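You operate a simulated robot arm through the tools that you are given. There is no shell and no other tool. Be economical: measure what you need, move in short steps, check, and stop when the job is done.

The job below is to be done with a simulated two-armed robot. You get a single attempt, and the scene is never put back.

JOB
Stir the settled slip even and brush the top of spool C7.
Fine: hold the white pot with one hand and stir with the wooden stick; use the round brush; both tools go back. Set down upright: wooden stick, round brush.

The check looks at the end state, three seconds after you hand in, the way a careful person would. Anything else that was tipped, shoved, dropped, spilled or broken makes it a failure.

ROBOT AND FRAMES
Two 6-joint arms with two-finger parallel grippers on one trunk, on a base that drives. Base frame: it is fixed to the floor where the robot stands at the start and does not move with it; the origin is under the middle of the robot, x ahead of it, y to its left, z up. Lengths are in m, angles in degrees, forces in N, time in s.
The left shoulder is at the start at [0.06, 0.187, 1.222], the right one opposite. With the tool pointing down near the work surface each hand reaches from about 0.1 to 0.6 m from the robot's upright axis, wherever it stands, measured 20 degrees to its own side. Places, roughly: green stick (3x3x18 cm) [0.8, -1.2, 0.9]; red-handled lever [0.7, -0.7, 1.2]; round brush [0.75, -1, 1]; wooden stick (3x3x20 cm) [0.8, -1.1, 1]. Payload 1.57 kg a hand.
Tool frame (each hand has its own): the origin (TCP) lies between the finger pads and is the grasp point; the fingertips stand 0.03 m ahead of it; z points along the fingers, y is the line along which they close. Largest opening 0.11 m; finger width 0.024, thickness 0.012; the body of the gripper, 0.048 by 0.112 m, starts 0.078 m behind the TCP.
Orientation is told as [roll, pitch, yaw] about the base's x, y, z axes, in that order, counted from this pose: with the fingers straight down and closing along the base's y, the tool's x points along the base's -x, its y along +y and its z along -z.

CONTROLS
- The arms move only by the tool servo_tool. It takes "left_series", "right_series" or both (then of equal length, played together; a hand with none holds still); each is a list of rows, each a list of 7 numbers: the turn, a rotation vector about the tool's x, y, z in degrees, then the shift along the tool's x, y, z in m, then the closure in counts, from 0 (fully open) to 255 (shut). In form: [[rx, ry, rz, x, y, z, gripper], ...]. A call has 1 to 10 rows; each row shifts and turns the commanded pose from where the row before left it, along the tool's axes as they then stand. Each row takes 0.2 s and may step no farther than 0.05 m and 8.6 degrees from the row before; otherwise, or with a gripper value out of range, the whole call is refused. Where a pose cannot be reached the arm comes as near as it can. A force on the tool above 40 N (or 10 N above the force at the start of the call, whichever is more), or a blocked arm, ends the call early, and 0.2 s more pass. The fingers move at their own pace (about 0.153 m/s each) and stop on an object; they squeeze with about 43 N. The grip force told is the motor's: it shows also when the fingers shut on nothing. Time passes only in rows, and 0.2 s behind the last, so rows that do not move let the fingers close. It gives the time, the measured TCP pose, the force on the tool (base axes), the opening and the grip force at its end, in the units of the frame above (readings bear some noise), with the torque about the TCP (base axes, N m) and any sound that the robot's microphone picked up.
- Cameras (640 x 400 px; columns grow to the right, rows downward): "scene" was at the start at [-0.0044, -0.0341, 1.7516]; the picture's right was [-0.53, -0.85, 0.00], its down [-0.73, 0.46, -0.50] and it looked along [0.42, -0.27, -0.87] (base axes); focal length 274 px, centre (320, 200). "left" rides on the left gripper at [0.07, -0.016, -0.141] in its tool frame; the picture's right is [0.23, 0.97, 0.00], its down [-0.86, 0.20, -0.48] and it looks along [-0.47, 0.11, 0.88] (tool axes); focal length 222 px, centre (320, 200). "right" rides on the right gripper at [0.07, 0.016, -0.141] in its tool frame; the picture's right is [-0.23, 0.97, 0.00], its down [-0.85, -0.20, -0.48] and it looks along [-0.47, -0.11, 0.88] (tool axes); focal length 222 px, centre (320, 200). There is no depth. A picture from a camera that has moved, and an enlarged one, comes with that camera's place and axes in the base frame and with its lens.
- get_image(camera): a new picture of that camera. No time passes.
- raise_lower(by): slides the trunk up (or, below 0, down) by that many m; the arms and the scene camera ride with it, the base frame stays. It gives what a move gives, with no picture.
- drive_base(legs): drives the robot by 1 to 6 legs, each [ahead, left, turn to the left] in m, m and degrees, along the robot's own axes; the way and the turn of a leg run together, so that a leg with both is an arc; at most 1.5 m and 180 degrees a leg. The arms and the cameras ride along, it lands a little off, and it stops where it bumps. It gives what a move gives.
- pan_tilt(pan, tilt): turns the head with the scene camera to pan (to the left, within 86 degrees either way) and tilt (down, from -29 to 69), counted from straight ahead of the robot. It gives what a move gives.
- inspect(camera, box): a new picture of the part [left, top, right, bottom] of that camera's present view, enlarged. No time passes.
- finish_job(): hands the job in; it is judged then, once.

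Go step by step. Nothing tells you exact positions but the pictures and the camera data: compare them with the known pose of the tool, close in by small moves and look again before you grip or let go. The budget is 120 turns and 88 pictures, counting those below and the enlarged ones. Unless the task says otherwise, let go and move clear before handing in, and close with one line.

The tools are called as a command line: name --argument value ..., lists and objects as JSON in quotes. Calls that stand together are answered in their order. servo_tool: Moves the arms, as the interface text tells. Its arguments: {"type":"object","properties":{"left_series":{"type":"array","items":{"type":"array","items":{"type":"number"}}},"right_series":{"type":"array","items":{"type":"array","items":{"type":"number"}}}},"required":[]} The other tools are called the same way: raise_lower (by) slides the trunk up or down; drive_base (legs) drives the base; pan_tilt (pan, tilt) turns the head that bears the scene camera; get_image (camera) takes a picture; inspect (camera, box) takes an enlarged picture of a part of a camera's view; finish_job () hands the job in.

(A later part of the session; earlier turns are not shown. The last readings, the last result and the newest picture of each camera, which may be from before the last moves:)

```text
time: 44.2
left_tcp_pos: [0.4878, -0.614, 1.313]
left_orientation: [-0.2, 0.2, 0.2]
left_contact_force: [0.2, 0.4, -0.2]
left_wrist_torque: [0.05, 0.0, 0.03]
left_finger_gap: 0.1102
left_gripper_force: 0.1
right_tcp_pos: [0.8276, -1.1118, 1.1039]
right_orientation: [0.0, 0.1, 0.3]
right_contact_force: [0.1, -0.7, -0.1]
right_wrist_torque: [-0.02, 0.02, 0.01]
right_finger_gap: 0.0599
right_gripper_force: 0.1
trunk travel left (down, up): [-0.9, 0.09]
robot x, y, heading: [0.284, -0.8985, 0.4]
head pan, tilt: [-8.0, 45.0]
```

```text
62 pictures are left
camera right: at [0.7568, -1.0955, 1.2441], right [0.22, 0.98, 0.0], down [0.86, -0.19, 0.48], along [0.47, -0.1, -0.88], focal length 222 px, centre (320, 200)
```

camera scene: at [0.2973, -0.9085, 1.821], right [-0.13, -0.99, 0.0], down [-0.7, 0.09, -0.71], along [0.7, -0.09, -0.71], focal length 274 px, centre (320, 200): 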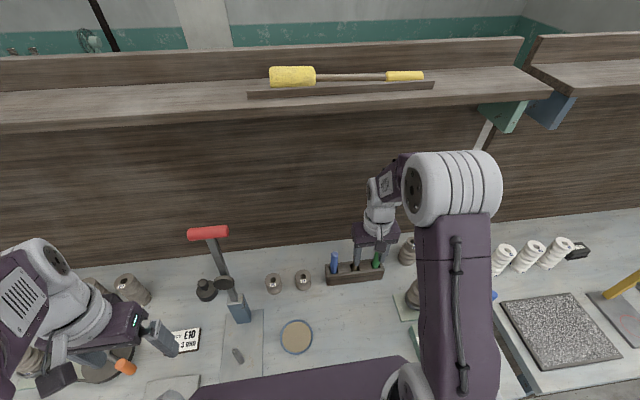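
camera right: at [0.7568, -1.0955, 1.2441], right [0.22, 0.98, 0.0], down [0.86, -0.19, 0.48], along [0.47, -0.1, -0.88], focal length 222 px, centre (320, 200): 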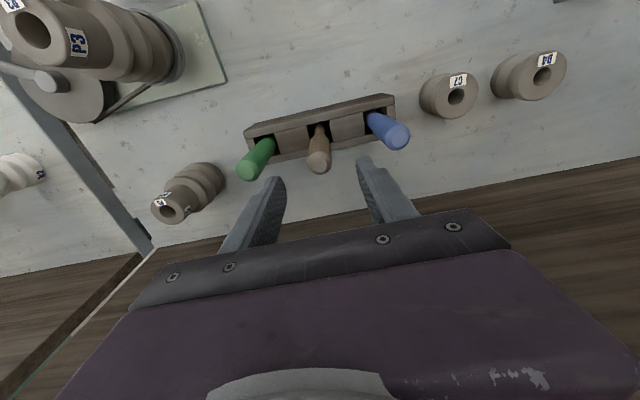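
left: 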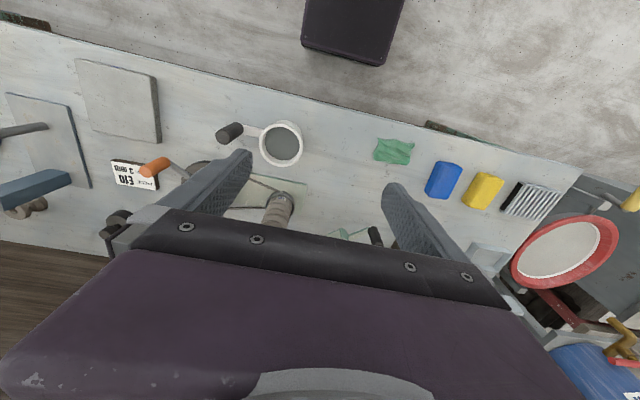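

Aligned on the stick and the rack is undisturbed. Descend and grip.

servo_tool --right_series '[[0, 0, 0, 0, 0.001, 0.04, 116], [0, 0, 0, 0, 0, 0.04, 116], [0, 0, 0, 0, 0, 0.027, 116], [0, 0, 0, 0, 0, 0, 255], [0, 0, 0, 0, 0, 0, 255], [0, 0, 0, 0, 0, 0, 255]]'

get_image --camera "right"

```text
time: 45.6
left_tcp_pos: [0.4881, -0.6153, 1.312]
left_orientation: [-0.2, 0.2, 0.3]
left_contact_force: [0.2, 0.7, -0.2]
left_wrist_torque: [-0.02, 0.01, -0.02]
left_finger_gap: 0.1101
left_gripper_force: 0.0
right_tcp_pos: [0.8275, -1.1094, 0.9958]
right_orientation: [0.1, 0.2, 0.4]
right_contact_force: [0.3, 0.0, -1.0]
right_wrist_torque: [0.02, 0.01, -0.04]
right_finger_gap: 0.0223
right_gripper_force: 34.7
trunk travel left (down, up): [-0.9, 0.09]
robot x, y, heading: [0.2808, -0.9025, 0.6]
head pan, tilt: [-8.0, 45.0]
```

```text
61 pictures are left
camera right: at [0.7579, -1.093, 1.1359], right [0.22, 0.98, 0.0], down [0.86, -0.19, 0.48], along [0.47, -0.1, -0.88], focal length 222 px, centre (320, 200)
```

right: 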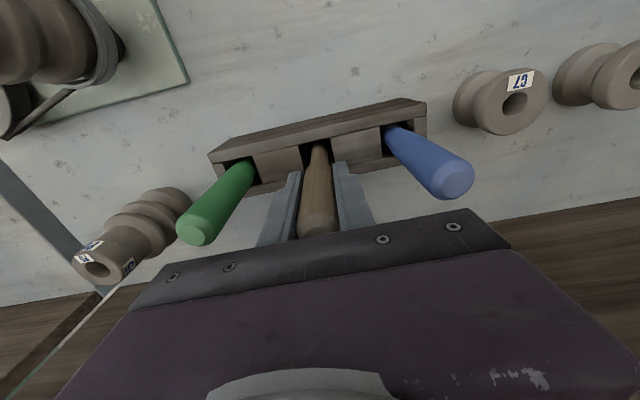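

Gripped at (0.8275, -1.1095, 0.996), which I'll reuse for the return. Lift straight up and look.

servo_tool --right_series '[[0, 0, 0, 0, 0, -0.03, 255], [0, 0, 0, 0, 0, -0.04, 255], [0, 0, 0, 0, 0, -0.04, 255], [0, 0, 0, 0, 0, -0.04, 255], [0, 0, 0, 0, 0, -0.04, 255], [0, 0, 0, 0.04, 0, -0.01, 255], [0, 0, 0, 0.04, 0, 0, 255], [0, 0, 0, 0.04, 0, 0, 255], [0, 0, 0, 0.04, 0, 0, 255], [0, 0, 0, 0.04, 0, 0, 255]]'

get_image --camera "right"

get_image --camera "scene"

```text
time: 47.8
left_tcp_pos: [0.4859, -0.6144, 1.3141]
left_orientation: [-0.2, 0.1, 0.3]
left_contact_force: [-0.2, 0.0, -0.9]
left_wrist_torque: [0.02, -0.03, 0.02]
left_finger_gap: 0.11
left_gripper_force: 0.1
right_tcp_pos: [0.6254, -1.1094, 1.1962]
right_orientation: [0.2, 0.0, 0.5]
right_contact_force: [-0.3, 0.6, -0.8]
right_wrist_torque: [0.0, -0.01, 0.01]
right_finger_gap: 0.0225
right_gripper_force: 35.2
trunk travel left (down, up): [-0.9, 0.09]
robot x, y, heading: [0.2808, -0.902, 0.4]
head pan, tilt: [-8.0, 45.0]
```

```text
60 pictures are left
camera right: at [0.5549, -1.0935, 1.337], right [0.22, 0.98, 0.0], down [0.86, -0.19, 0.48], along [0.47, -0.1, -0.88], focal length 222 px, centre (320, 200)
```

right: 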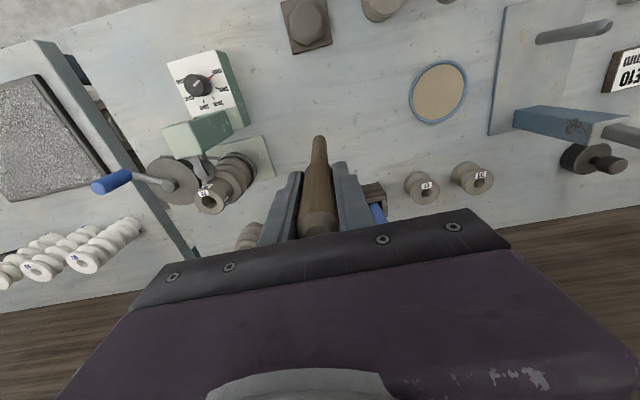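

```text
59 pictures are left
camera scene: at [0.298, -0.9084, 1.821], right [-0.13, -0.99, 0.0], down [-0.7, 0.09, -0.71], along [0.7, -0.09, -0.71], focal length 274 px, centre (320, 200)
```

scene: 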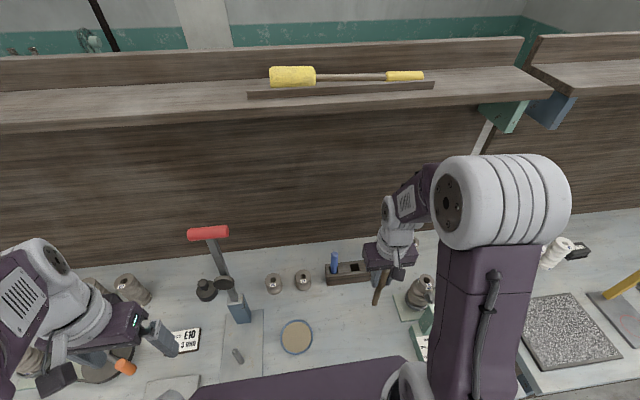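

The stick is out cleanly. The pot's handle points right (-y), so it's natural for the right hand to hold the handle and the left hand to stir; I'll set the stick back and regrasp it with the left hand.

servo_tool --right_series '[[0, 0, 0, -0.04, 0, 0, 255], [0, 0, 0, -0.04, 0, 0, 255], [0, 0, 0, -0.04, 0, 0, 255], [0, 0, 0, -0.04, 0, 0, 255], [0, 0, 0, -0.042, 0, 0, 255], [0, 0, 0, 0, 0, 0.03, 255], [0, 0, 0, 0, 0, 0, 255]]'

get_image --camera "right"

inspect --camera "scene" --box '[290, 200, 430, 300]'

```text
time: 49.4
left_tcp_pos: [0.4886, -0.6139, 1.313]
left_orientation: [-0.2, 0.2, 0.2]
left_contact_force: [-0.5, 0.5, 0.5]
left_wrist_torque: [-0.01, 0.01, -0.03]
left_finger_gap: 0.1101
left_gripper_force: 0.1
right_tcp_pos: [0.8319, -1.1092, 1.1693]
right_orientation: [0.0, 0.1, 0.4]
right_contact_force: [0.0, 0.4, 0.6]
right_wrist_torque: [0.0, 0.0, -0.01]
right_finger_gap: 0.0222
right_gripper_force: 35.0
trunk travel left (down, up): [-0.9, 0.09]
robot x, y, heading: [0.2826, -0.8994, 0.6]
head pan, tilt: [-8.0, 45.0]
```

```text
58 pictures are left
camera right: at [0.7614, -1.093, 1.3101], right [0.22, 0.98, 0.0], down [0.86, -0.19, 0.48], along [0.47, -0.1, -0.88], focal length 222 px, centre (320, 200)
```

right: 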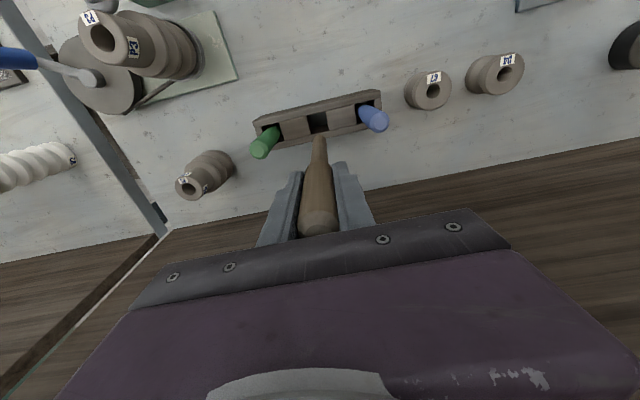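

```text
4.00 times, centred on (360, 250) of scene
camera zoom: at [0.2998, -0.9085, 1.821], right [-0.13, -0.99, 0.0], down [-0.7, 0.09, -0.71], along [0.7, -0.09, -0.71], focal length 1096 px, centre (160, 0)
```

zoom: 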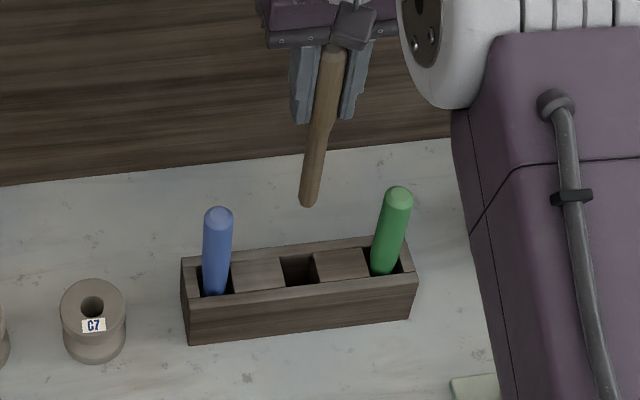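

The slot is centred under the thin end; I correct x by 4 mm and lower into it.

servo_tool --right_series '[[0, 0, 0, 0.004, 0, 0.04, 255], [0, 0, 0, 0, 0, 0.04, 255], [0, 0, 0, 0, 0, 0.04, 255], [0, 0, 0, 0, 0, 0.03, 255], [0, 0, 0, 0, 0, 0.018, 255], [0, 0, 0, 0, 0, 0, 255]]'

get_image --camera "right"

```text
time: 50.8
left_tcp_pos: [0.4882, -0.6151, 1.3127]
left_orientation: [-0.3, 0.2, 0.2]
left_contact_force: [-0.2, -0.3, 0.6]
left_wrist_torque: [-0.03, -0.01, -0.01]
left_finger_gap: 0.11
left_gripper_force: 0.1
right_tcp_pos: [0.8265, -1.1085, 0.9996]
right_orientation: [0.2, 0.1, 0.5]
right_contact_force: [-0.1, -0.2, -0.1]
right_wrist_torque: [0.03, -0.01, -0.04]
right_finger_gap: 0.0224
right_gripper_force: 34.9
trunk travel left (down, up): [-0.9, 0.09]
robot x, y, heading: [0.285, -0.8983, 0.7]
head pan, tilt: [-8.0, 45.0]
```

```text
56 pictures are left
camera right: at [0.7566, -1.093, 1.1401], right [0.22, 0.98, 0.0], down [0.86, -0.19, 0.48], along [0.47, -0.1, -0.88], focal length 222 px, centre (320, 200)
```

right: 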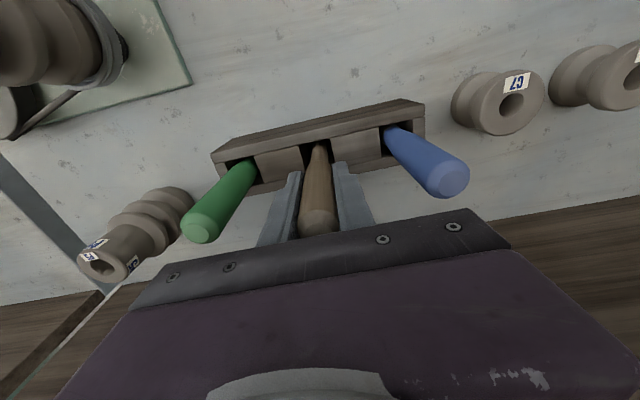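

Stick is seated again. I release, rise, and retract the right hand.

servo_tool --right_series '[[0, 0, 0, 0, 0, 0.002, 255], [0, 0, 0, 0, 0, 0, 116], [0, 0, 0, 0, 0, 0, 116], [0, 0, 0, 0, 0, -0.04, 116], [0, 0, 0, 0, 0, -0.04, 116], [0, 0, 0, 0, 0, -0.045, 116], [0, 0, 0, 0.02, 0, -0.045, 116], [0, 0, 0, 0.04, 0, -0.02, 116], [0, 0, 0, 0.045, 0, 0, 116], [0, 0, 0, 0.045, 0, 0, 116]]'

servo_tool --right_series '[[0, 0, 0, 0.045, 0, -0.02, 116], [0, 0, 0, 0.045, 0, -0.02, 116], [0, 0, 0, 0.045, 0, -0.02, 116], [0, 0, 0, 0.045, 0, -0.02, 116]]'

inspect --camera "scene" --box '[250, 210, 410, 310]'

```text
time: 53.0
left_tcp_pos: [0.4879, -0.6153, 1.3139]
left_orientation: [-0.2, 0.0, 0.2]
left_contact_force: [0.2, -0.1, 0.0]
left_wrist_torque: [-0.02, -0.03, 0.0]
left_finger_gap: 0.1101
left_gripper_force: 0.0
right_tcp_pos: [0.6756, -1.1095, 1.1892]
right_orientation: [0.2, 0.0, 0.4]
right_contact_force: [-0.2, 0.1, 0.6]
right_wrist_torque: [0.02, -0.03, 0.03]
right_finger_gap: 0.0602
right_gripper_force: 0.1
trunk travel left (down, up): [-0.9, 0.09]
robot x, y, heading: [0.2826, -0.8977, 0.4]
head pan, tilt: [-8.0, 45.0]
```

```text
time: 54.0
left_tcp_pos: [0.4874, -0.6142, 1.3136]
left_orientation: [-0.2, 0.1, 0.2]
left_contact_force: [-0.7, 0.1, -0.7]
left_wrist_torque: [0.03, -0.07, -0.03]
left_finger_gap: 0.11
left_gripper_force: 0.1
right_tcp_pos: [0.5018, -1.1122, 1.275]
right_orientation: [0.2, 0.2, 0.5]
right_contact_force: [0.1, 0.0, -0.9]
right_wrist_torque: [-0.03, -0.02, 0.01]
right_finger_gap: 0.0602
right_gripper_force: 0.1
right hand out of reach, approached as far as the arm can: row 4
trunk travel left (down, up): [-0.9, 0.09]
robot x, y, heading: [0.2809, -0.8974, 0.3]
head pan, tilt: [-8.0, 45.0]
```

```text
4.00 times, centred on (330, 260) of scene
camera zoom: at [0.2974, -0.9081, 1.821], right [-0.13, -0.99, 0.0], down [-0.7, 0.09, -0.71], along [0.7, -0.09, -0.71], focal length 1096 px, centre (280, -40)
```

zoom: 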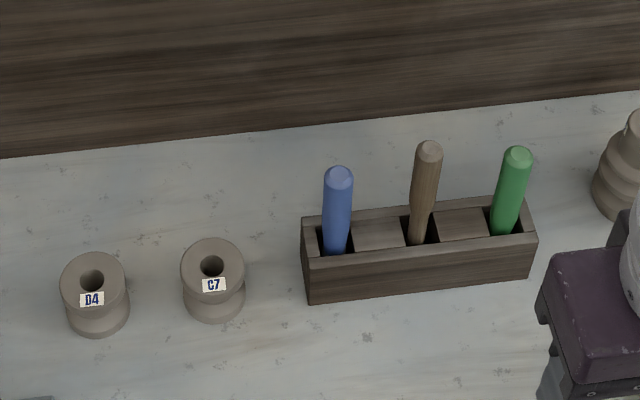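

All upright. Now I shift the base 0.3 m right so the left hand faces the rack, and lower the trunk a touch.

drive_base --legs '[[0, -0.3, 0]]'

raise_lower --by -0.03

get_image --camera "scene"

```text
time: 56.1
left_tcp_pos: [0.4912, -0.9114, 1.3122]
left_orientation: [-0.3, 0.2, 0.5]
left_contact_force: [-0.1, -0.2, -0.6]
left_wrist_torque: [-0.03, 0.01, 0.04]
left_finger_gap: 0.1102
left_gripper_force: 0.1
right_tcp_pos: [0.5068, -1.4082, 1.2747]
right_orientation: [0.0, 0.2, 0.5]
right_contact_force: [-0.8, 1.0, -0.1]
right_wrist_torque: [-0.01, 0.01, 0.01]
right_finger_gap: 0.0603
right_gripper_force: 0.0
trunk travel left (down, up): [-0.9, 0.09]
robot x, y, heading: [0.2846, -1.1981, 0.6]
head pan, tilt: [-8.0, 45.0]
```

```text
time: 56.8
left_tcp_pos: [0.4909, -0.914, 1.2834]
left_orientation: [-0.2, 0.1, 0.4]
left_contact_force: [0.0, -0.3, -0.5]
left_wrist_torque: [0.03, 0.01, 0.01]
left_finger_gap: 0.1102
left_gripper_force: 0.1
right_tcp_pos: [0.5077, -1.4116, 1.245]
right_orientation: [0.1, 0.0, 0.5]
right_contact_force: [0.2, 0.2, 0.4]
right_wrist_torque: [-0.01, -0.02, -0.01]
right_finger_gap: 0.0599
right_gripper_force: 0.0
trunk travel left (down, up): [-0.87, 0.12]
robot x, y, heading: [0.2837, -1.1969, 0.4]
head pan, tilt: [-8.0, 45.0]
```

```text
54 pictures are left
camera scene: at [0.303, -1.2082, 1.791], right [-0.13, -0.99, 0.0], down [-0.7, 0.09, -0.71], along [0.7, -0.09, -0.71], focal length 274 px, centre (320, 200)
```

scene: 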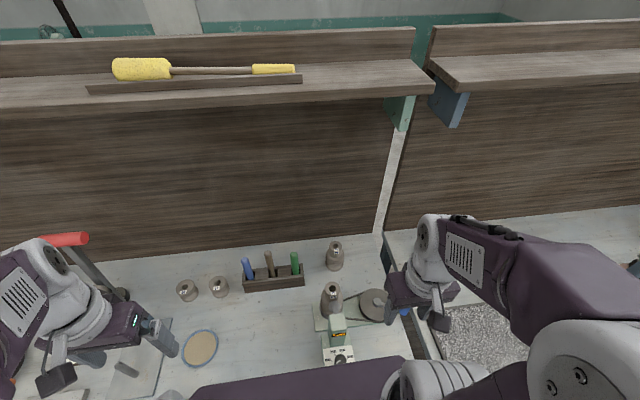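

I bring the left hand over the stick.

servo_tool --left_series '[[0, 0, 0, -0.0373, -0.0218, 0.0125, 116], [0, 0, 0, -0.0373, -0.0218, 0.0125, 116], [0, 0, 0, -0.0373, -0.0218, 0.0125, 116], [0, 0, 0, -0.0373, -0.0218, 0.0125, 116], [0, 0, 0, -0.0373, -0.0218, 0.0125, 116], [0, 0, 0, -0.0373, -0.0218, 0.0125, 116], [0, 0, 0, -0.0373, -0.0218, 0.0125, 116], [0, 0, 0, -0.0373, -0.0218, 0.0125, 116], [0, 0, 0, -0.0373, -0.0218, 0.0125, 116], [0, 0, 0, 0, 0, 0.03, 116]]'

get_image --camera "left"

```text
time: 59.0
left_tcp_pos: [0.8267, -1.1086, 1.1418]
left_orientation: [-0.2, 0.2, 0.4]
left_contact_force: [-0.2, -1.4, 0.2]
left_wrist_torque: [-0.03, -0.01, 0.01]
left_finger_gap: 0.0597
left_gripper_force: 0.0
right_tcp_pos: [0.5064, -1.4107, 1.2444]
right_orientation: [0.2, 0.1, 0.5]
right_contact_force: [-0.6, 0.2, 0.4]
right_wrist_torque: [0.01, 0.05, 0.01]
right_finger_gap: 0.06
right_gripper_force: 0.0
trunk travel left (down, up): [-0.87, 0.12]
robot x, y, heading: [0.285, -1.1981, 0.7]
head pan, tilt: [-8.0, 45.0]
```

```text
53 pictures are left
camera left: at [0.7575, -1.1249, 1.2823], right [-0.23, 0.97, 0.0], down [0.86, 0.21, 0.47], along [0.46, 0.11, -0.88], focal length 222 px, centre (320, 200)
```

left: 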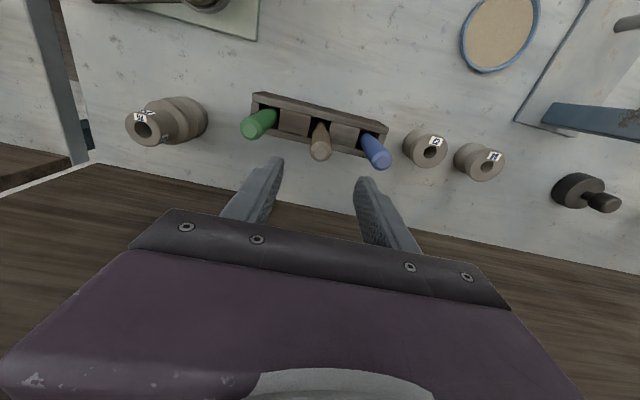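

Centred. Descend and grip with the left hand.

servo_tool --left_series '[[0, 0, 0, 0, 0, 0.04, 116], [0, 0, 0, 0, 0, 0.04, 116], [0, 0, 0, 0, 0, 0.04, 116], [0, 0, 0, 0, 0, 0.025, 116], [0, 0, 0, 0, 0, 0, 255], [0, 0, 0, 0, 0, 0, 255], [0, 0, 0, 0, 0, 0, 255]]'

get_image --camera "left"

```text
time: 60.6
left_tcp_pos: [0.8279, -1.1096, 0.9946]
left_orientation: [-0.3, 0.2, 0.4]
left_contact_force: [-0.2, 0.7, 0.4]
left_wrist_torque: [-0.02, 0.04, -0.04]
left_finger_gap: 0.0225
left_gripper_force: 35.3
right_tcp_pos: [0.5085, -1.4102, 1.2441]
right_orientation: [0.1, 0.1, 0.5]
right_contact_force: [-0.1, -0.2, -0.7]
right_wrist_torque: [0.0, -0.02, 0.02]
right_finger_gap: 0.06
right_gripper_force: 0.1
trunk travel left (down, up): [-0.87, 0.12]
robot x, y, heading: [0.2812, -1.1954, 0.7]
head pan, tilt: [-8.0, 45.0]
```

```text
52 pictures are left
camera left: at [0.758, -1.1256, 1.1364], right [-0.23, 0.97, 0.0], down [0.86, 0.21, 0.47], along [0.46, 0.11, -0.88], focal length 222 px, centre (320, 200)
```

left: 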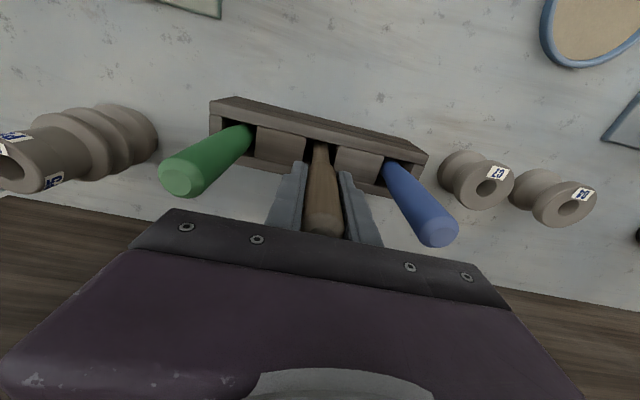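

Gripped. Lift out, retract and then drive left toward the pot.

servo_tool --left_series '[[0, 0, 0, 0, 0, -0.03, 255], [0, 0, 0, 0, 0, -0.04, 255], [0, 0, 0, 0, 0, -0.045, 255], [0, 0, 0, 0, 0, -0.045, 255], [0, 0, 0, 0.01, 0, -0.045, 255], [0, 0, 0, 0.045, 0, 0, 255], [0, 0, 0, 0.045, 0, 0, 255], [0, 0, 0, 0.045, 0, 0, 255], [0, 0, 0, 0.045, 0, 0, 255], [0, 0, 0, 0.045, 0, 0, 255]]'

drive_base --legs '[[-0.22, 0, 0], [0, 0.98, 0]]'

pan_tilt --pan 0 --tilt 60

get_image --camera "scene"

```text
time: 62.8
left_tcp_pos: [0.5881, -1.1095, 1.2005]
left_orientation: [-0.2, 0.2, 0.3]
left_contact_force: [0.7, -0.4, -0.9]
left_wrist_torque: [0.03, -0.05, -0.01]
left_finger_gap: 0.0224
left_gripper_force: 35.6
right_tcp_pos: [0.5052, -1.412, 1.2466]
right_orientation: [0.2, 0.1, 0.5]
right_contact_force: [0.7, -0.5, -0.6]
right_wrist_torque: [0.01, -0.06, 0.02]
right_finger_gap: 0.0598
right_gripper_force: 0.0
trunk travel left (down, up): [-0.87, 0.12]
robot x, y, heading: [0.2816, -1.1978, 0.4]
head pan, tilt: [-8.0, 45.0]
```

```text
time: 69.2
left_tcp_pos: [0.3634, -0.1243, 1.2001]
left_orientation: [-0.1, 0.2, 0.7]
left_contact_force: [0.4, 0.1, 0.0]
left_wrist_torque: [0.04, 0.0, 0.04]
left_finger_gap: 0.0223
left_gripper_force: 35.1
right_tcp_pos: [0.2822, -0.4269, 1.2444]
right_orientation: [0.0, 0.1, 0.7]
right_contact_force: [0.5, -0.1, 0.0]
right_wrist_torque: [0.0, -0.01, 0.01]
right_finger_gap: 0.0598
right_gripper_force: 0.0
trunk travel left (down, up): [-0.87, 0.12]
robot x, y, heading: [0.0561, -0.2143, 0.8]
head pan, tilt: [-8.0, 45.0]
```

```text
time: 70.0
left_tcp_pos: [0.365, -0.123, 1.2004]
left_orientation: [-0.2, 0.2, 0.6]
left_contact_force: [-0.1, -0.1, 0.1]
left_wrist_torque: [-0.02, -0.05, -0.05]
left_finger_gap: 0.0222
left_gripper_force: 35.6
right_tcp_pos: [0.2817, -0.4266, 1.2447]
right_orientation: [0.0, 0.1, 0.6]
right_contact_force: [-0.4, -0.5, 0.2]
right_wrist_torque: [0.02, -0.02, -0.02]
right_finger_gap: 0.0599
right_gripper_force: 0.1
trunk travel left (down, up): [-0.87, 0.12]
robot x, y, heading: [0.0595, -0.2127, 0.8]
head pan, tilt: [0.0, 60.0]
```

```text
51 pictures are left
camera scene: at [0.0626, -0.2126, 1.7715], right [0.01, -1.0, 0.0], down [-0.87, -0.01, -0.5], along [0.5, 0.01, -0.87], focal length 274 px, centre (320, 200)
```

scene: 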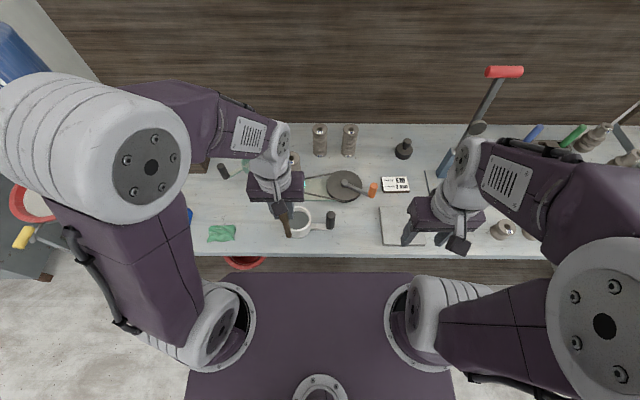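

inspect --camera "scene" --box '[240, 150, 400, 250]'

get_image --camera "right"

get_image --camera "left"

```text
4.00 times, centred on (320, 200) of scene
camera zoom: at [0.0626, -0.2126, 1.7715], right [0.01, -1.0, 0.0], down [-0.87, -0.01, -0.5], along [0.5, 0.01, -0.87], focal length 1096 px, centre (320, 200)
```

zoom: 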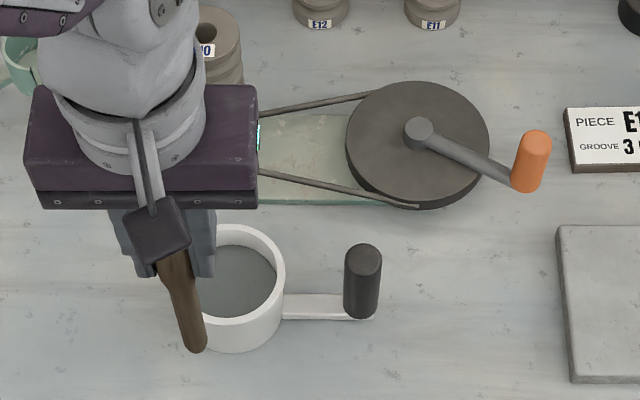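

```text
49 pictures are left
camera right: at [0.2122, -0.4108, 1.3855], right [0.22, 0.98, 0.0], down [0.86, -0.19, 0.48], along [0.47, -0.1, -0.88], focal length 222 px, centre (320, 200)
```

right: 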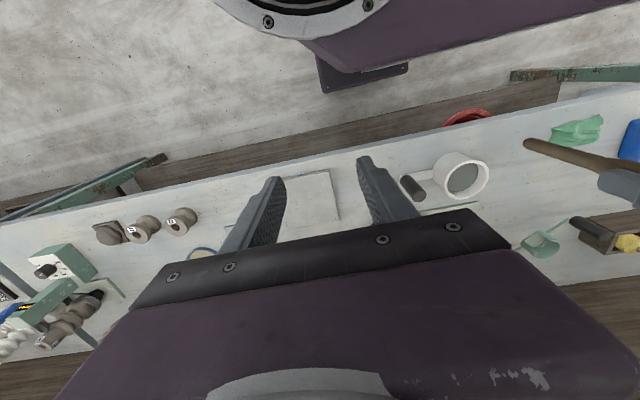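

```text
48 pictures are left
camera left: at [0.2947, -0.1401, 1.3419], right [-0.24, 0.97, 0.0], down [0.85, 0.21, 0.47], along [0.46, 0.11, -0.88], focal length 222 px, centre (320, 200)
```

left: 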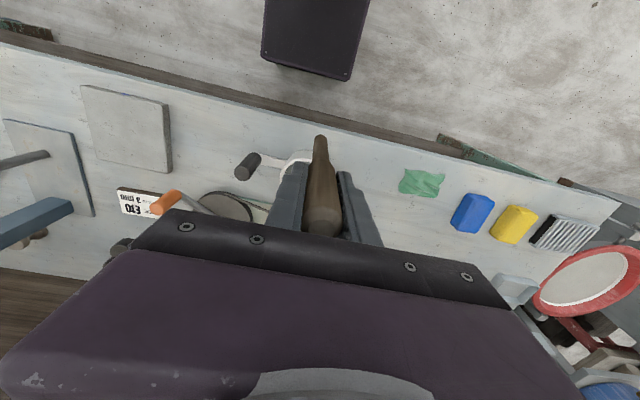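

The pot handle ends in an upright black grip at about (0.486, -0.243), top z 0.94; the pot centre is about (0.485, -0.129). Both hands close along y and would bump side by side, so I turn both about 90° (cameras outward).

servo_tool --right_series '[[0, 0, -8.5, 0, 0, 0, 116], [0, 0, -8.5, 0, 0, 0, 116], [0, 0, -8.5, 0, 0, 0, 116], [0, 0, -8.5, 0, 0, 0, 116], [0, 0, -8.5, 0, 0, 0, 116], [0, 0, -8.5, 0, 0, 0, 116], [0, 0, -8.5, 0, 0, 0, 116], [0, 0, -8.5, 0, 0, 0, 116], [0, 0, -8.5, 0, 0, 0, 116], [0, 0, -8.5, 0, 0, 0, 116]]' --left_series '[[0, 0, 8.5, 0, 0, 0, 255], [0, 0, 8.5, 0, 0, 0, 255], [0, 0, 8.5, 0, 0, 0, 255], [0, 0, 8.5, 0, 0, 0, 255], [0, 0, 8.5, 0, 0, 0, 255], [0, 0, 8.5, 0, 0, 0, 255], [0, 0, 8.5, 0, 0, 0, 255], [0, 0, 8.5, 0, 0, 0, 255], [0, 0, 8.5, 0, 0, 0, 255], [0, 0, 8.5, 0, 0, 0, 255]]'

get_image --camera "scene"

```text
time: 72.2
left_tcp_pos: [0.3638, -0.1246, 1.1986]
left_orientation: [-0.2, -0.1, -84.6]
left_contact_force: [0.3, 0.6, 0.1]
left_wrist_torque: [0.02, 0.04, -0.02]
left_finger_gap: 0.0224
left_gripper_force: 34.9
right_tcp_pos: [0.2833, -0.4268, 1.2448]
right_orientation: [0.0, -0.1, 85.9]
right_contact_force: [0.3, -0.4, -0.9]
right_wrist_torque: [-0.01, -0.01, -0.02]
right_finger_gap: 0.0597
right_gripper_force: 0.0
trunk travel left (down, up): [-0.87, 0.12]
robot x, y, heading: [0.0589, -0.217, 0.8]
head pan, tilt: [0.0, 60.0]
```

```text
47 pictures are left
camera scene: at [0.0626, -0.2129, 1.7715], right [0.01, -1.0, 0.0], down [-0.87, -0.01, -0.5], along [0.5, 0.01, -0.87], focal length 274 px, centre (320, 200)
```

scene: 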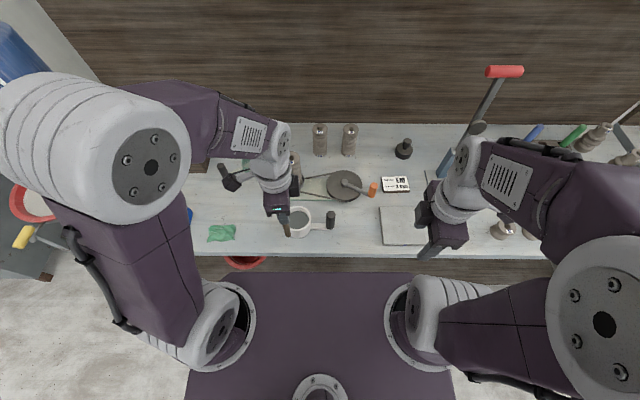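

Both turned well. I move the right hand above the handle grip.

servo_tool --right_series '[[0, 0, 0, -0.0283, -0.0271, 0.0207, 116], [0, 0, 0, -0.0283, -0.0271, 0.0207, 116], [0, 0, 0, -0.0283, -0.0271, 0.0207, 116], [0, 0, 0, -0.0283, -0.0271, 0.0207, 116], [0, 0, 0, -0.0283, -0.0271, 0.0207, 116], [0, 0, 0, -0.0283, -0.0271, 0.0207, 116], [0, 0, 0, -0.0283, -0.0271, 0.0207, 116]]'

get_image --camera "right"

inspect --camera "scene" --box '[240, 150, 400, 250]'

```text
time: 73.8
left_tcp_pos: [0.3644, -0.1228, 1.1999]
left_orientation: [-0.3, -0.2, -84.4]
left_contact_force: [-0.4, 0.2, 0.2]
left_wrist_torque: [-0.05, 0.03, 0.01]
left_finger_gap: 0.0223
left_gripper_force: 35.1
right_tcp_pos: [0.4885, -0.2446, 1.0998]
right_orientation: [0.1, 0.0, 85.8]
right_contact_force: [-0.1, -0.3, 0.1]
right_wrist_torque: [-0.01, 0.0, 0.01]
right_finger_gap: 0.0599
right_gripper_force: 0.1
trunk travel left (down, up): [-0.87, 0.12]
robot x, y, heading: [0.057, -0.2124, 0.4]
head pan, tilt: [0.0, 60.0]
```

```text
46 pictures are left
camera right: at [0.4671, -0.3125, 1.2397], right [-0.95, 0.3, 0.0], down [0.27, 0.84, 0.48], along [0.14, 0.46, -0.88], focal length 222 px, centre (320, 200)
```

right: 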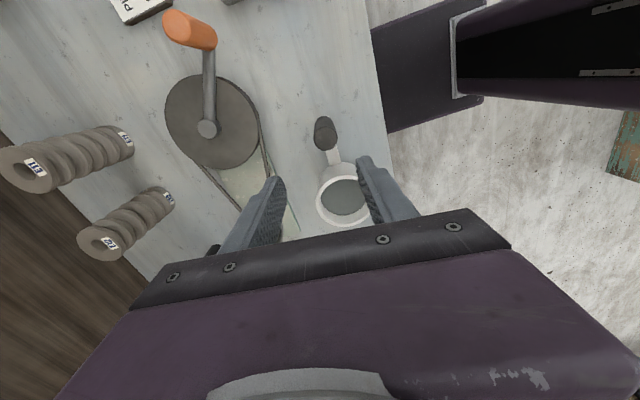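

```text
4.00 times, centred on (320, 200) of scene
camera zoom: at [0.0649, -0.2115, 1.7715], right [0.01, -1.0, 0.0], down [-0.87, -0.01, -0.5], along [0.5, 0.01, -0.87], focal length 1096 px, centre (320, 200)
```

zoom: 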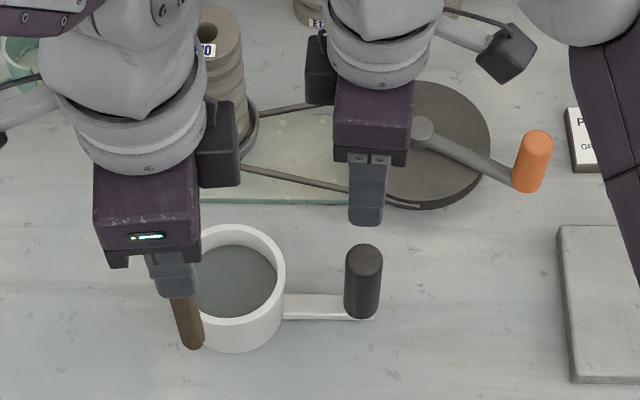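

The right hand is over the grip. I correct a few millimetres and lower to z ≈ 0.915, then look before closing.

servo_tool --right_series '[[0, 0, 0, 0.0044, 0.0057, 0.03, 116], [0, 0, 0, 0, 0, 0.04, 116], [0, 0, 0, 0, 0, 0.04, 116], [0, 0, 0, 0, 0, 0.04, 116], [0, 0, 0, 0, 0, 0.034, 116], [0, 0, 0, 0, 0, 0, 116]]'

get_image --camera "right"

inspect --camera "scene" --box '[240, 150, 400, 250]'

```text
time: 75.2
left_tcp_pos: [0.3629, -0.1242, 1.1997]
left_orientation: [-0.2, -0.2, -84.4]
left_contact_force: [-0.3, 0.4, -1.5]
left_wrist_torque: [-0.01, 0.05, 0.0]
left_finger_gap: 0.0224
left_gripper_force: 35.3
right_tcp_pos: [0.4792, -0.2471, 0.9169]
right_orientation: [0.1, -0.1, 85.7]
right_contact_force: [0.7, 0.0, -0.2]
right_wrist_torque: [-0.03, 0.01, 0.0]
right_finger_gap: 0.0602
right_gripper_force: 0.2
trunk travel left (down, up): [-0.87, 0.12]
robot x, y, heading: [0.0571, -0.2138, 0.5]
head pan, tilt: [0.0, 60.0]
```

```text
44 pictures are left
camera right: at [0.4577, -0.316, 1.0574], right [-0.95, 0.3, 0.0], down [0.26, 0.84, 0.48], along [0.14, 0.46, -0.88], focal length 222 px, centre (320, 200)
```

right: 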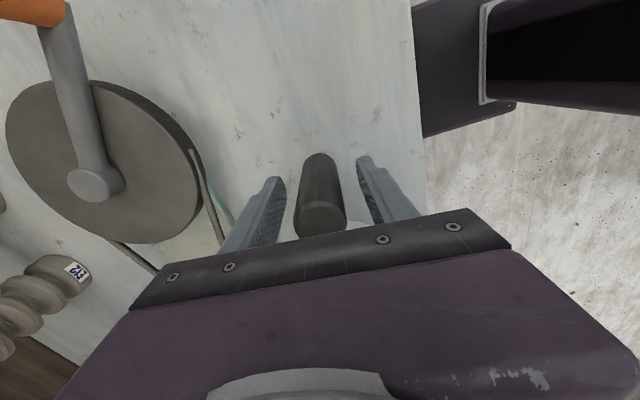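

```text
4.00 times, centred on (320, 200) of scene
camera zoom: at [0.0623, -0.2128, 1.7715], right [0.01, -1.0, 0.0], down [-0.87, -0.01, -0.5], along [0.5, 0.01, -0.87], focal length 1096 px, centre (320, 200)
```

zoom: 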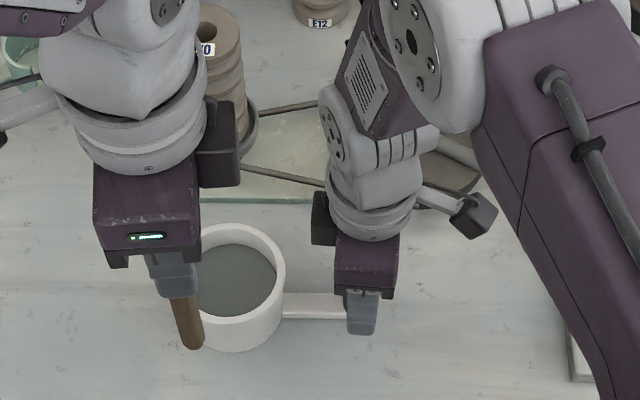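

The grip is centred between the fingers. I close on it.

servo_tool --right_series '[[0, 0, 0, 0, 0, 0, 200], [0, 0, 0, 0, 0, 0, 255], [0, 0, 0, 0, 0, 0, 255], [0, 0, 0, 0, 0, 0, 255]]'

inspect --camera "scene" --box '[240, 150, 400, 250]'

```text
time: 76.2
left_tcp_pos: [0.3637, -0.1257, 1.2]
left_orientation: [-0.2, -0.2, -84.3]
left_contact_force: [-0.1, 0.1, -1.0]
left_wrist_torque: [0.02, 0.01, -0.05]
left_finger_gap: 0.0223
left_gripper_force: 35.1
right_tcp_pos: [0.4787, -0.2476, 0.9179]
right_orientation: [0.1, -0.2, 85.7]
right_contact_force: [0.2, -0.6, 0.5]
right_wrist_torque: [-0.05, -0.01, -0.01]
right_finger_gap: 0.0311
right_gripper_force: 40.4
trunk travel left (down, up): [-0.87, 0.12]
robot x, y, heading: [0.0548, -0.2138, 0.7]
head pan, tilt: [0.0, 60.0]
```

```text
4.00 times, centred on (320, 200) of scene
camera zoom: at [0.0627, -0.2131, 1.7715], right [0.01, -1.0, 0.0], down [-0.87, -0.01, -0.5], along [0.5, 0.01, -0.87], focal length 1096 px, centre (320, 200)
```

zoom: 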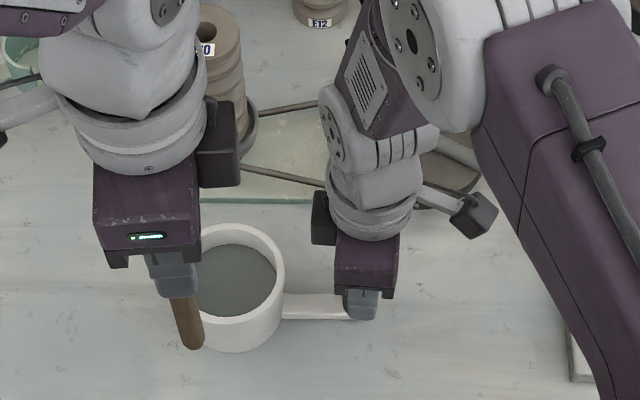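

The pot is held. Now the left hand moves the stick over the pot centre (0.481, -0.124) and partly down.

servo_tool --left_series '[[0, 0, 0, -0.0035, 0.039, 0, 255], [0, 0, 0, -0.0035, 0.039, 0, 255], [0, 0, 0, -0.0035, 0.039, 0, 255], [0, 0, 0, 0, 0, 0.04, 255], [0, 0, 0, 0, 0, 0.04, 255], [0, 0, 0, 0, 0, 0, 255]]'

inspect --camera "scene" --box '[240, 150, 400, 250]'

get_image --camera "left"

```text
time: 77.6
left_tcp_pos: [0.4808, -0.1224, 1.1184]
left_orientation: [-0.2, -0.2, -84.5]
left_contact_force: [-0.1, -0.3, -0.5]
left_wrist_torque: [-0.02, 0.01, 0.0]
left_finger_gap: 0.0223
left_gripper_force: 35.1
right_tcp_pos: [0.4796, -0.2483, 0.9166]
right_orientation: [0.0, -0.1, 85.7]
right_contact_force: [-0.1, -1.2, 0.2]
right_wrist_torque: [0.05, -0.22, -0.11]
right_finger_gap: 0.0315
right_gripper_force: 40.1
trunk travel left (down, up): [-0.87, 0.12]
robot x, y, heading: [0.0567, -0.2154, 0.5]
head pan, tilt: [0.0, 60.0]
```

```text
4.00 times, centred on (320, 200) of scene
camera zoom: at [0.0627, -0.2129, 1.7715], right [0.01, -1.0, 0.0], down [-0.87, -0.01, -0.5], along [0.5, 0.01, -0.87], focal length 1096 px, centre (320, 200)
```

zoom: 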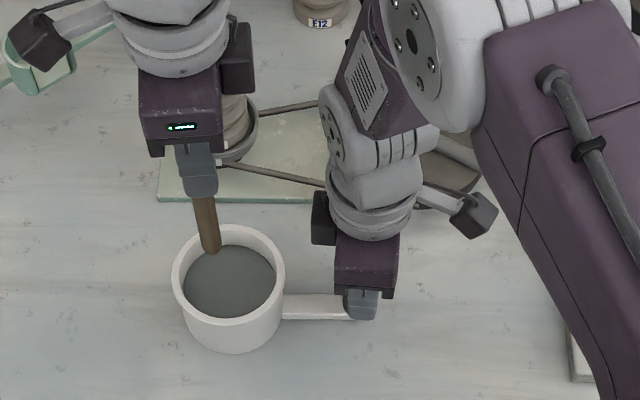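

```text
40 pictures are left
camera left: at [0.4581, -0.0548, 1.2593], right [0.95, 0.32, 0.0], down [0.28, -0.83, 0.48], along [0.15, -0.46, -0.88], focal length 222 px, centre (320, 200)
```

left: 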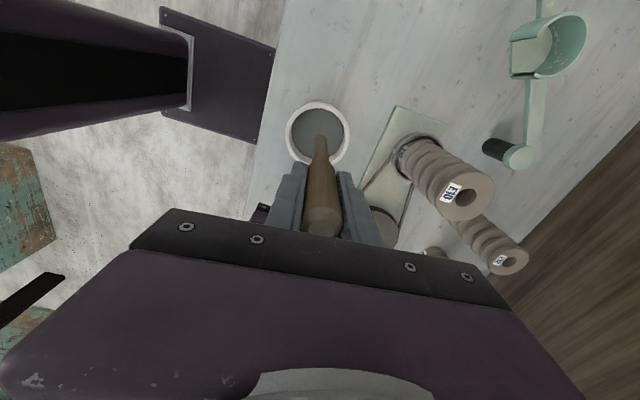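

The stick tip is over the pot opening and the hands clear each other. I lower the stick into the slip.

servo_tool --left_series '[[0, 0, 0, -0.004, 0.001, 0.03, 255], [0, 0, 0, 0, 0, 0.03, 255], [0, 0, 0, 0, 0, 0.02, 255], [0, 0, 0, 0, 0, 0.008, 255], [0, 0, 0, 0, 0, 0, 255]]'

inspect --camera "scene" --box '[240, 150, 400, 250]'

```text
time: 78.8
left_tcp_pos: [0.4821, -0.1262, 1.0302]
left_orientation: [-0.3, -0.2, -84.4]
left_contact_force: [-0.4, -0.5, -0.9]
left_wrist_torque: [0.01, -0.02, 0.01]
left_finger_gap: 0.0225
left_gripper_force: 34.9
right_tcp_pos: [0.4783, -0.249, 0.9173]
right_orientation: [0.2, -0.1, 85.6]
right_contact_force: [0.2, -0.6, 0.3]
right_wrist_torque: [0.07, -0.19, -0.11]
right_finger_gap: 0.0313
right_gripper_force: 40.1
trunk travel left (down, up): [-0.87, 0.12]
robot x, y, heading: [0.0558, -0.2159, 0.6]
head pan, tilt: [0.0, 60.0]
```

```text
4.00 times, centred on (320, 200) of scene
camera zoom: at [0.0629, -0.2129, 1.7715], right [0.01, -1.0, 0.0], down [-0.87, -0.01, -0.5], along [0.5, 0.01, -0.87], focal length 1096 px, centre (320, 200)
```

zoom: 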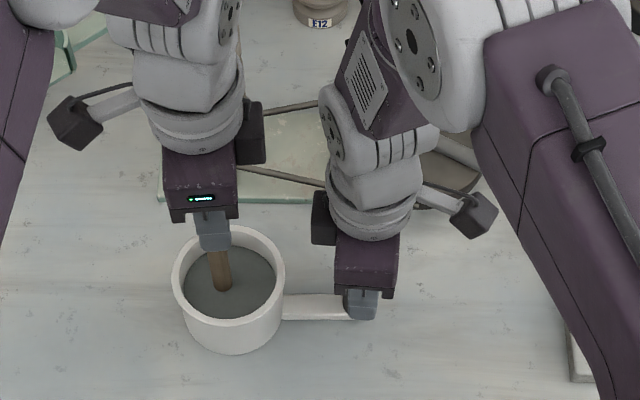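

The tip is in the slip with no contact. I start stirring: gentle ellipses, slightly deeper.

servo_tool --left_series '[[0, 0, 0, 0, 0.018, 0.006, 255], [0, 0, 0, 0.0099, -0.0053, 0, 255], [0, 0, 0, 0.0041, -0.0127, 0, 255], [0, 0, 0, -0.0041, -0.0127, 0, 255], [0, 0, 0, -0.0099, -0.0053, 0, 255], [0, 0, 0, -0.0099, 0.0053, 0, 255], [0, 0, 0, -0.0041, 0.0127, 0, 255], [0, 0, 0, 0.0041, 0.0127, 0, 255], [0, 0, 0, 0.0099, 0.0053, 0, 255]]'

inspect --camera "scene" --box '[240, 150, 400, 250]'

```text
time: 80.8
left_tcp_pos: [0.5008, -0.1261, 1.0256]
left_orientation: [-0.2, -0.2, -84.6]
left_contact_force: [0.2, -0.5, -1.1]
left_wrist_torque: [0.0, -0.01, -0.01]
left_finger_gap: 0.0225
left_gripper_force: 35.1
right_tcp_pos: [0.4793, -0.2481, 0.9166]
right_orientation: [0.1, -0.1, 85.6]
right_contact_force: [1.5, -1.1, 0.8]
right_wrist_torque: [0.09, -0.27, -0.16]
right_finger_gap: 0.0312
right_gripper_force: 40.2
trunk travel left (down, up): [-0.87, 0.12]
robot x, y, heading: [0.0582, -0.2131, 0.8]
head pan, tilt: [0.0, 60.0]
```

```text
4.00 times, centred on (320, 200) of scene
camera zoom: at [0.0629, -0.2125, 1.7715], right [0.01, -1.0, 0.0], down [-0.87, -0.01, -0.5], along [0.5, 0.01, -0.87], focal length 1096 px, centre (320, 200)
```

zoom: 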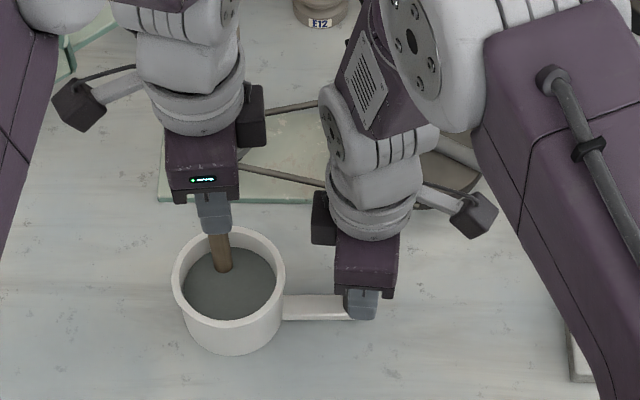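

One turn done without contact. I continue with several more turns.

servo_tool --left_series '[[0, 0, 0, 0.0099, -0.0053, 0, 255], [0, 0, 0, 0.0041, -0.0127, 0, 255], [0, 0, 0, -0.0041, -0.0127, 0, 255], [0, 0, 0, -0.0099, -0.0053, 0, 255], [0, 0, 0, -0.0099, 0.0053, 0, 255], [0, 0, 0, -0.0041, 0.0127, 0, 255], [0, 0, 0, 0.0041, 0.0127, 0, 255], [0, 0, 0, 0.0099, 0.0053, 0, 255]]'

servo_tool --left_series '[[0, 0, 0, 0.0099, -0.0053, 0, 255], [0, 0, 0, 0.0041, -0.0127, 0, 255], [0, 0, 0, -0.0041, -0.0127, 0, 255], [0, 0, 0, -0.0099, -0.0053, 0, 255], [0, 0, 0, -0.0099, 0.0053, 0, 255], [0, 0, 0, -0.0041, 0.0127, 0, 255], [0, 0, 0, 0.0041, 0.0127, 0, 255], [0, 0, 0, 0.0099, 0.0053, 0, 255]]'

servo_tool --left_series '[[0, 0, 0, 0.0099, -0.0053, 0, 255], [0, 0, 0, 0.0041, -0.0127, 0, 255], [0, 0, 0, -0.0041, -0.0127, 0, 255], [0, 0, 0, -0.0099, -0.0053, 0, 255], [0, 0, 0, -0.0099, 0.0053, 0, 255], [0, 0, 0, -0.0041, 0.0127, 0, 255], [0, 0, 0, 0.0041, 0.0127, 0, 255], [0, 0, 0, 0.0099, 0.0053, 0, 255]]'

servo_tool --left_series '[[0, 0, 0, 0.0099, -0.0053, 0, 255], [0, 0, 0, 0.0041, -0.0127, 0, 255], [0, 0, 0, -0.0041, -0.0127, 0, 255], [0, 0, 0, -0.0099, -0.0053, 0, 255], [0, 0, 0, -0.0099, 0.0053, 0, 255], [0, 0, 0, -0.0041, 0.0127, 0, 255], [0, 0, 0, 0.0041, 0.0127, 0, 255], [0, 0, 0, 0.0099, 0.0053, 0, 255]]'

inspect --camera "scene" --box '[240, 150, 400, 250]'

```text
time: 82.6
left_tcp_pos: [0.5004, -0.1254, 1.0267]
left_orientation: [-0.2, -0.2, -84.5]
left_contact_force: [0.2, -0.6, -0.5]
left_wrist_torque: [0.02, -0.01, 0.01]
left_finger_gap: 0.0225
left_gripper_force: 34.7
right_tcp_pos: [0.4793, -0.2488, 0.9173]
right_orientation: [0.2, -0.1, 85.7]
right_contact_force: [0.0, 0.5, -1.0]
right_wrist_torque: [-0.06, -0.12, -0.07]
right_finger_gap: 0.0316
right_gripper_force: 40.0
trunk travel left (down, up): [-0.87, 0.12]
robot x, y, heading: [0.0588, -0.2162, 0.6]
head pan, tilt: [0.0, 60.0]
```

```text
time: 84.4
left_tcp_pos: [0.4995, -0.1254, 1.0244]
left_orientation: [-0.2, -0.1, -84.5]
left_contact_force: [0.2, 0.5, 0.5]
left_wrist_torque: [-0.02, 0.02, 0.01]
left_finger_gap: 0.0222
left_gripper_force: 35.1
right_tcp_pos: [0.4795, -0.2468, 0.9172]
right_orientation: [0.2, -0.1, 85.7]
right_contact_force: [0.3, -0.8, -0.1]
right_wrist_torque: [-0.07, -0.11, -0.07]
right_finger_gap: 0.0317
right_gripper_force: 40.4
trunk travel left (down, up): [-0.87, 0.12]
robot x, y, heading: [0.059, -0.2114, 0.3]
head pan, tilt: [0.0, 60.0]
```

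```text
time: 86.2
left_tcp_pos: [0.5004, -0.1254, 1.0269]
left_orientation: [-0.1, -0.2, -84.5]
left_contact_force: [-0.3, 0.1, 0.4]
left_wrist_torque: [-0.02, -0.01, 0.03]
left_finger_gap: 0.0224
left_gripper_force: 34.9
right_tcp_pos: [0.4796, -0.2489, 0.9168]
right_orientation: [0.3, -0.1, 85.7]
right_contact_force: [-0.2, -0.3, 0.0]
right_wrist_torque: [-0.08, -0.1, -0.04]
right_finger_gap: 0.0314
right_gripper_force: 40.5
trunk travel left (down, up): [-0.87, 0.12]
robot x, y, heading: [0.0565, -0.2135, 0.7]
head pan, tilt: [0.0, 60.0]
```

```text
time: 88.0
left_tcp_pos: [0.5003, -0.126, 1.0274]
left_orientation: [-0.3, -0.2, -84.6]
left_contact_force: [-0.6, -0.6, -0.4]
left_wrist_torque: [-0.04, 0.0, -0.03]
left_finger_gap: 0.0224
left_gripper_force: 35.2
right_tcp_pos: [0.4794, -0.2483, 0.9174]
right_orientation: [0.3, -0.1, 85.7]
right_contact_force: [0.7, 0.1, 0.4]
right_wrist_torque: [-0.06, -0.11, -0.04]
right_finger_gap: 0.0314
right_gripper_force: 39.6
trunk travel left (down, up): [-0.87, 0.12]
robot x, y, heading: [0.055, -0.212, 0.8]
head pan, tilt: [0.0, 60.0]
```

```text
4.00 times, centred on (320, 200) of scene
camera zoom: at [0.0631, -0.2123, 1.7715], right [0.01, -1.0, 0.0], down [-0.87, -0.01, -0.5], along [0.5, 0.01, -0.87], focal length 1096 px, centre (320, 200)
```

zoom: 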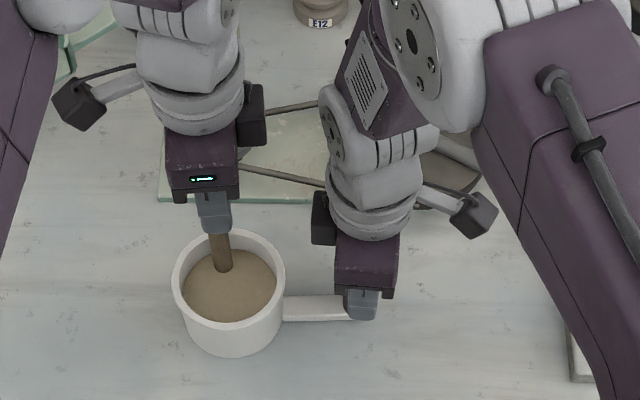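

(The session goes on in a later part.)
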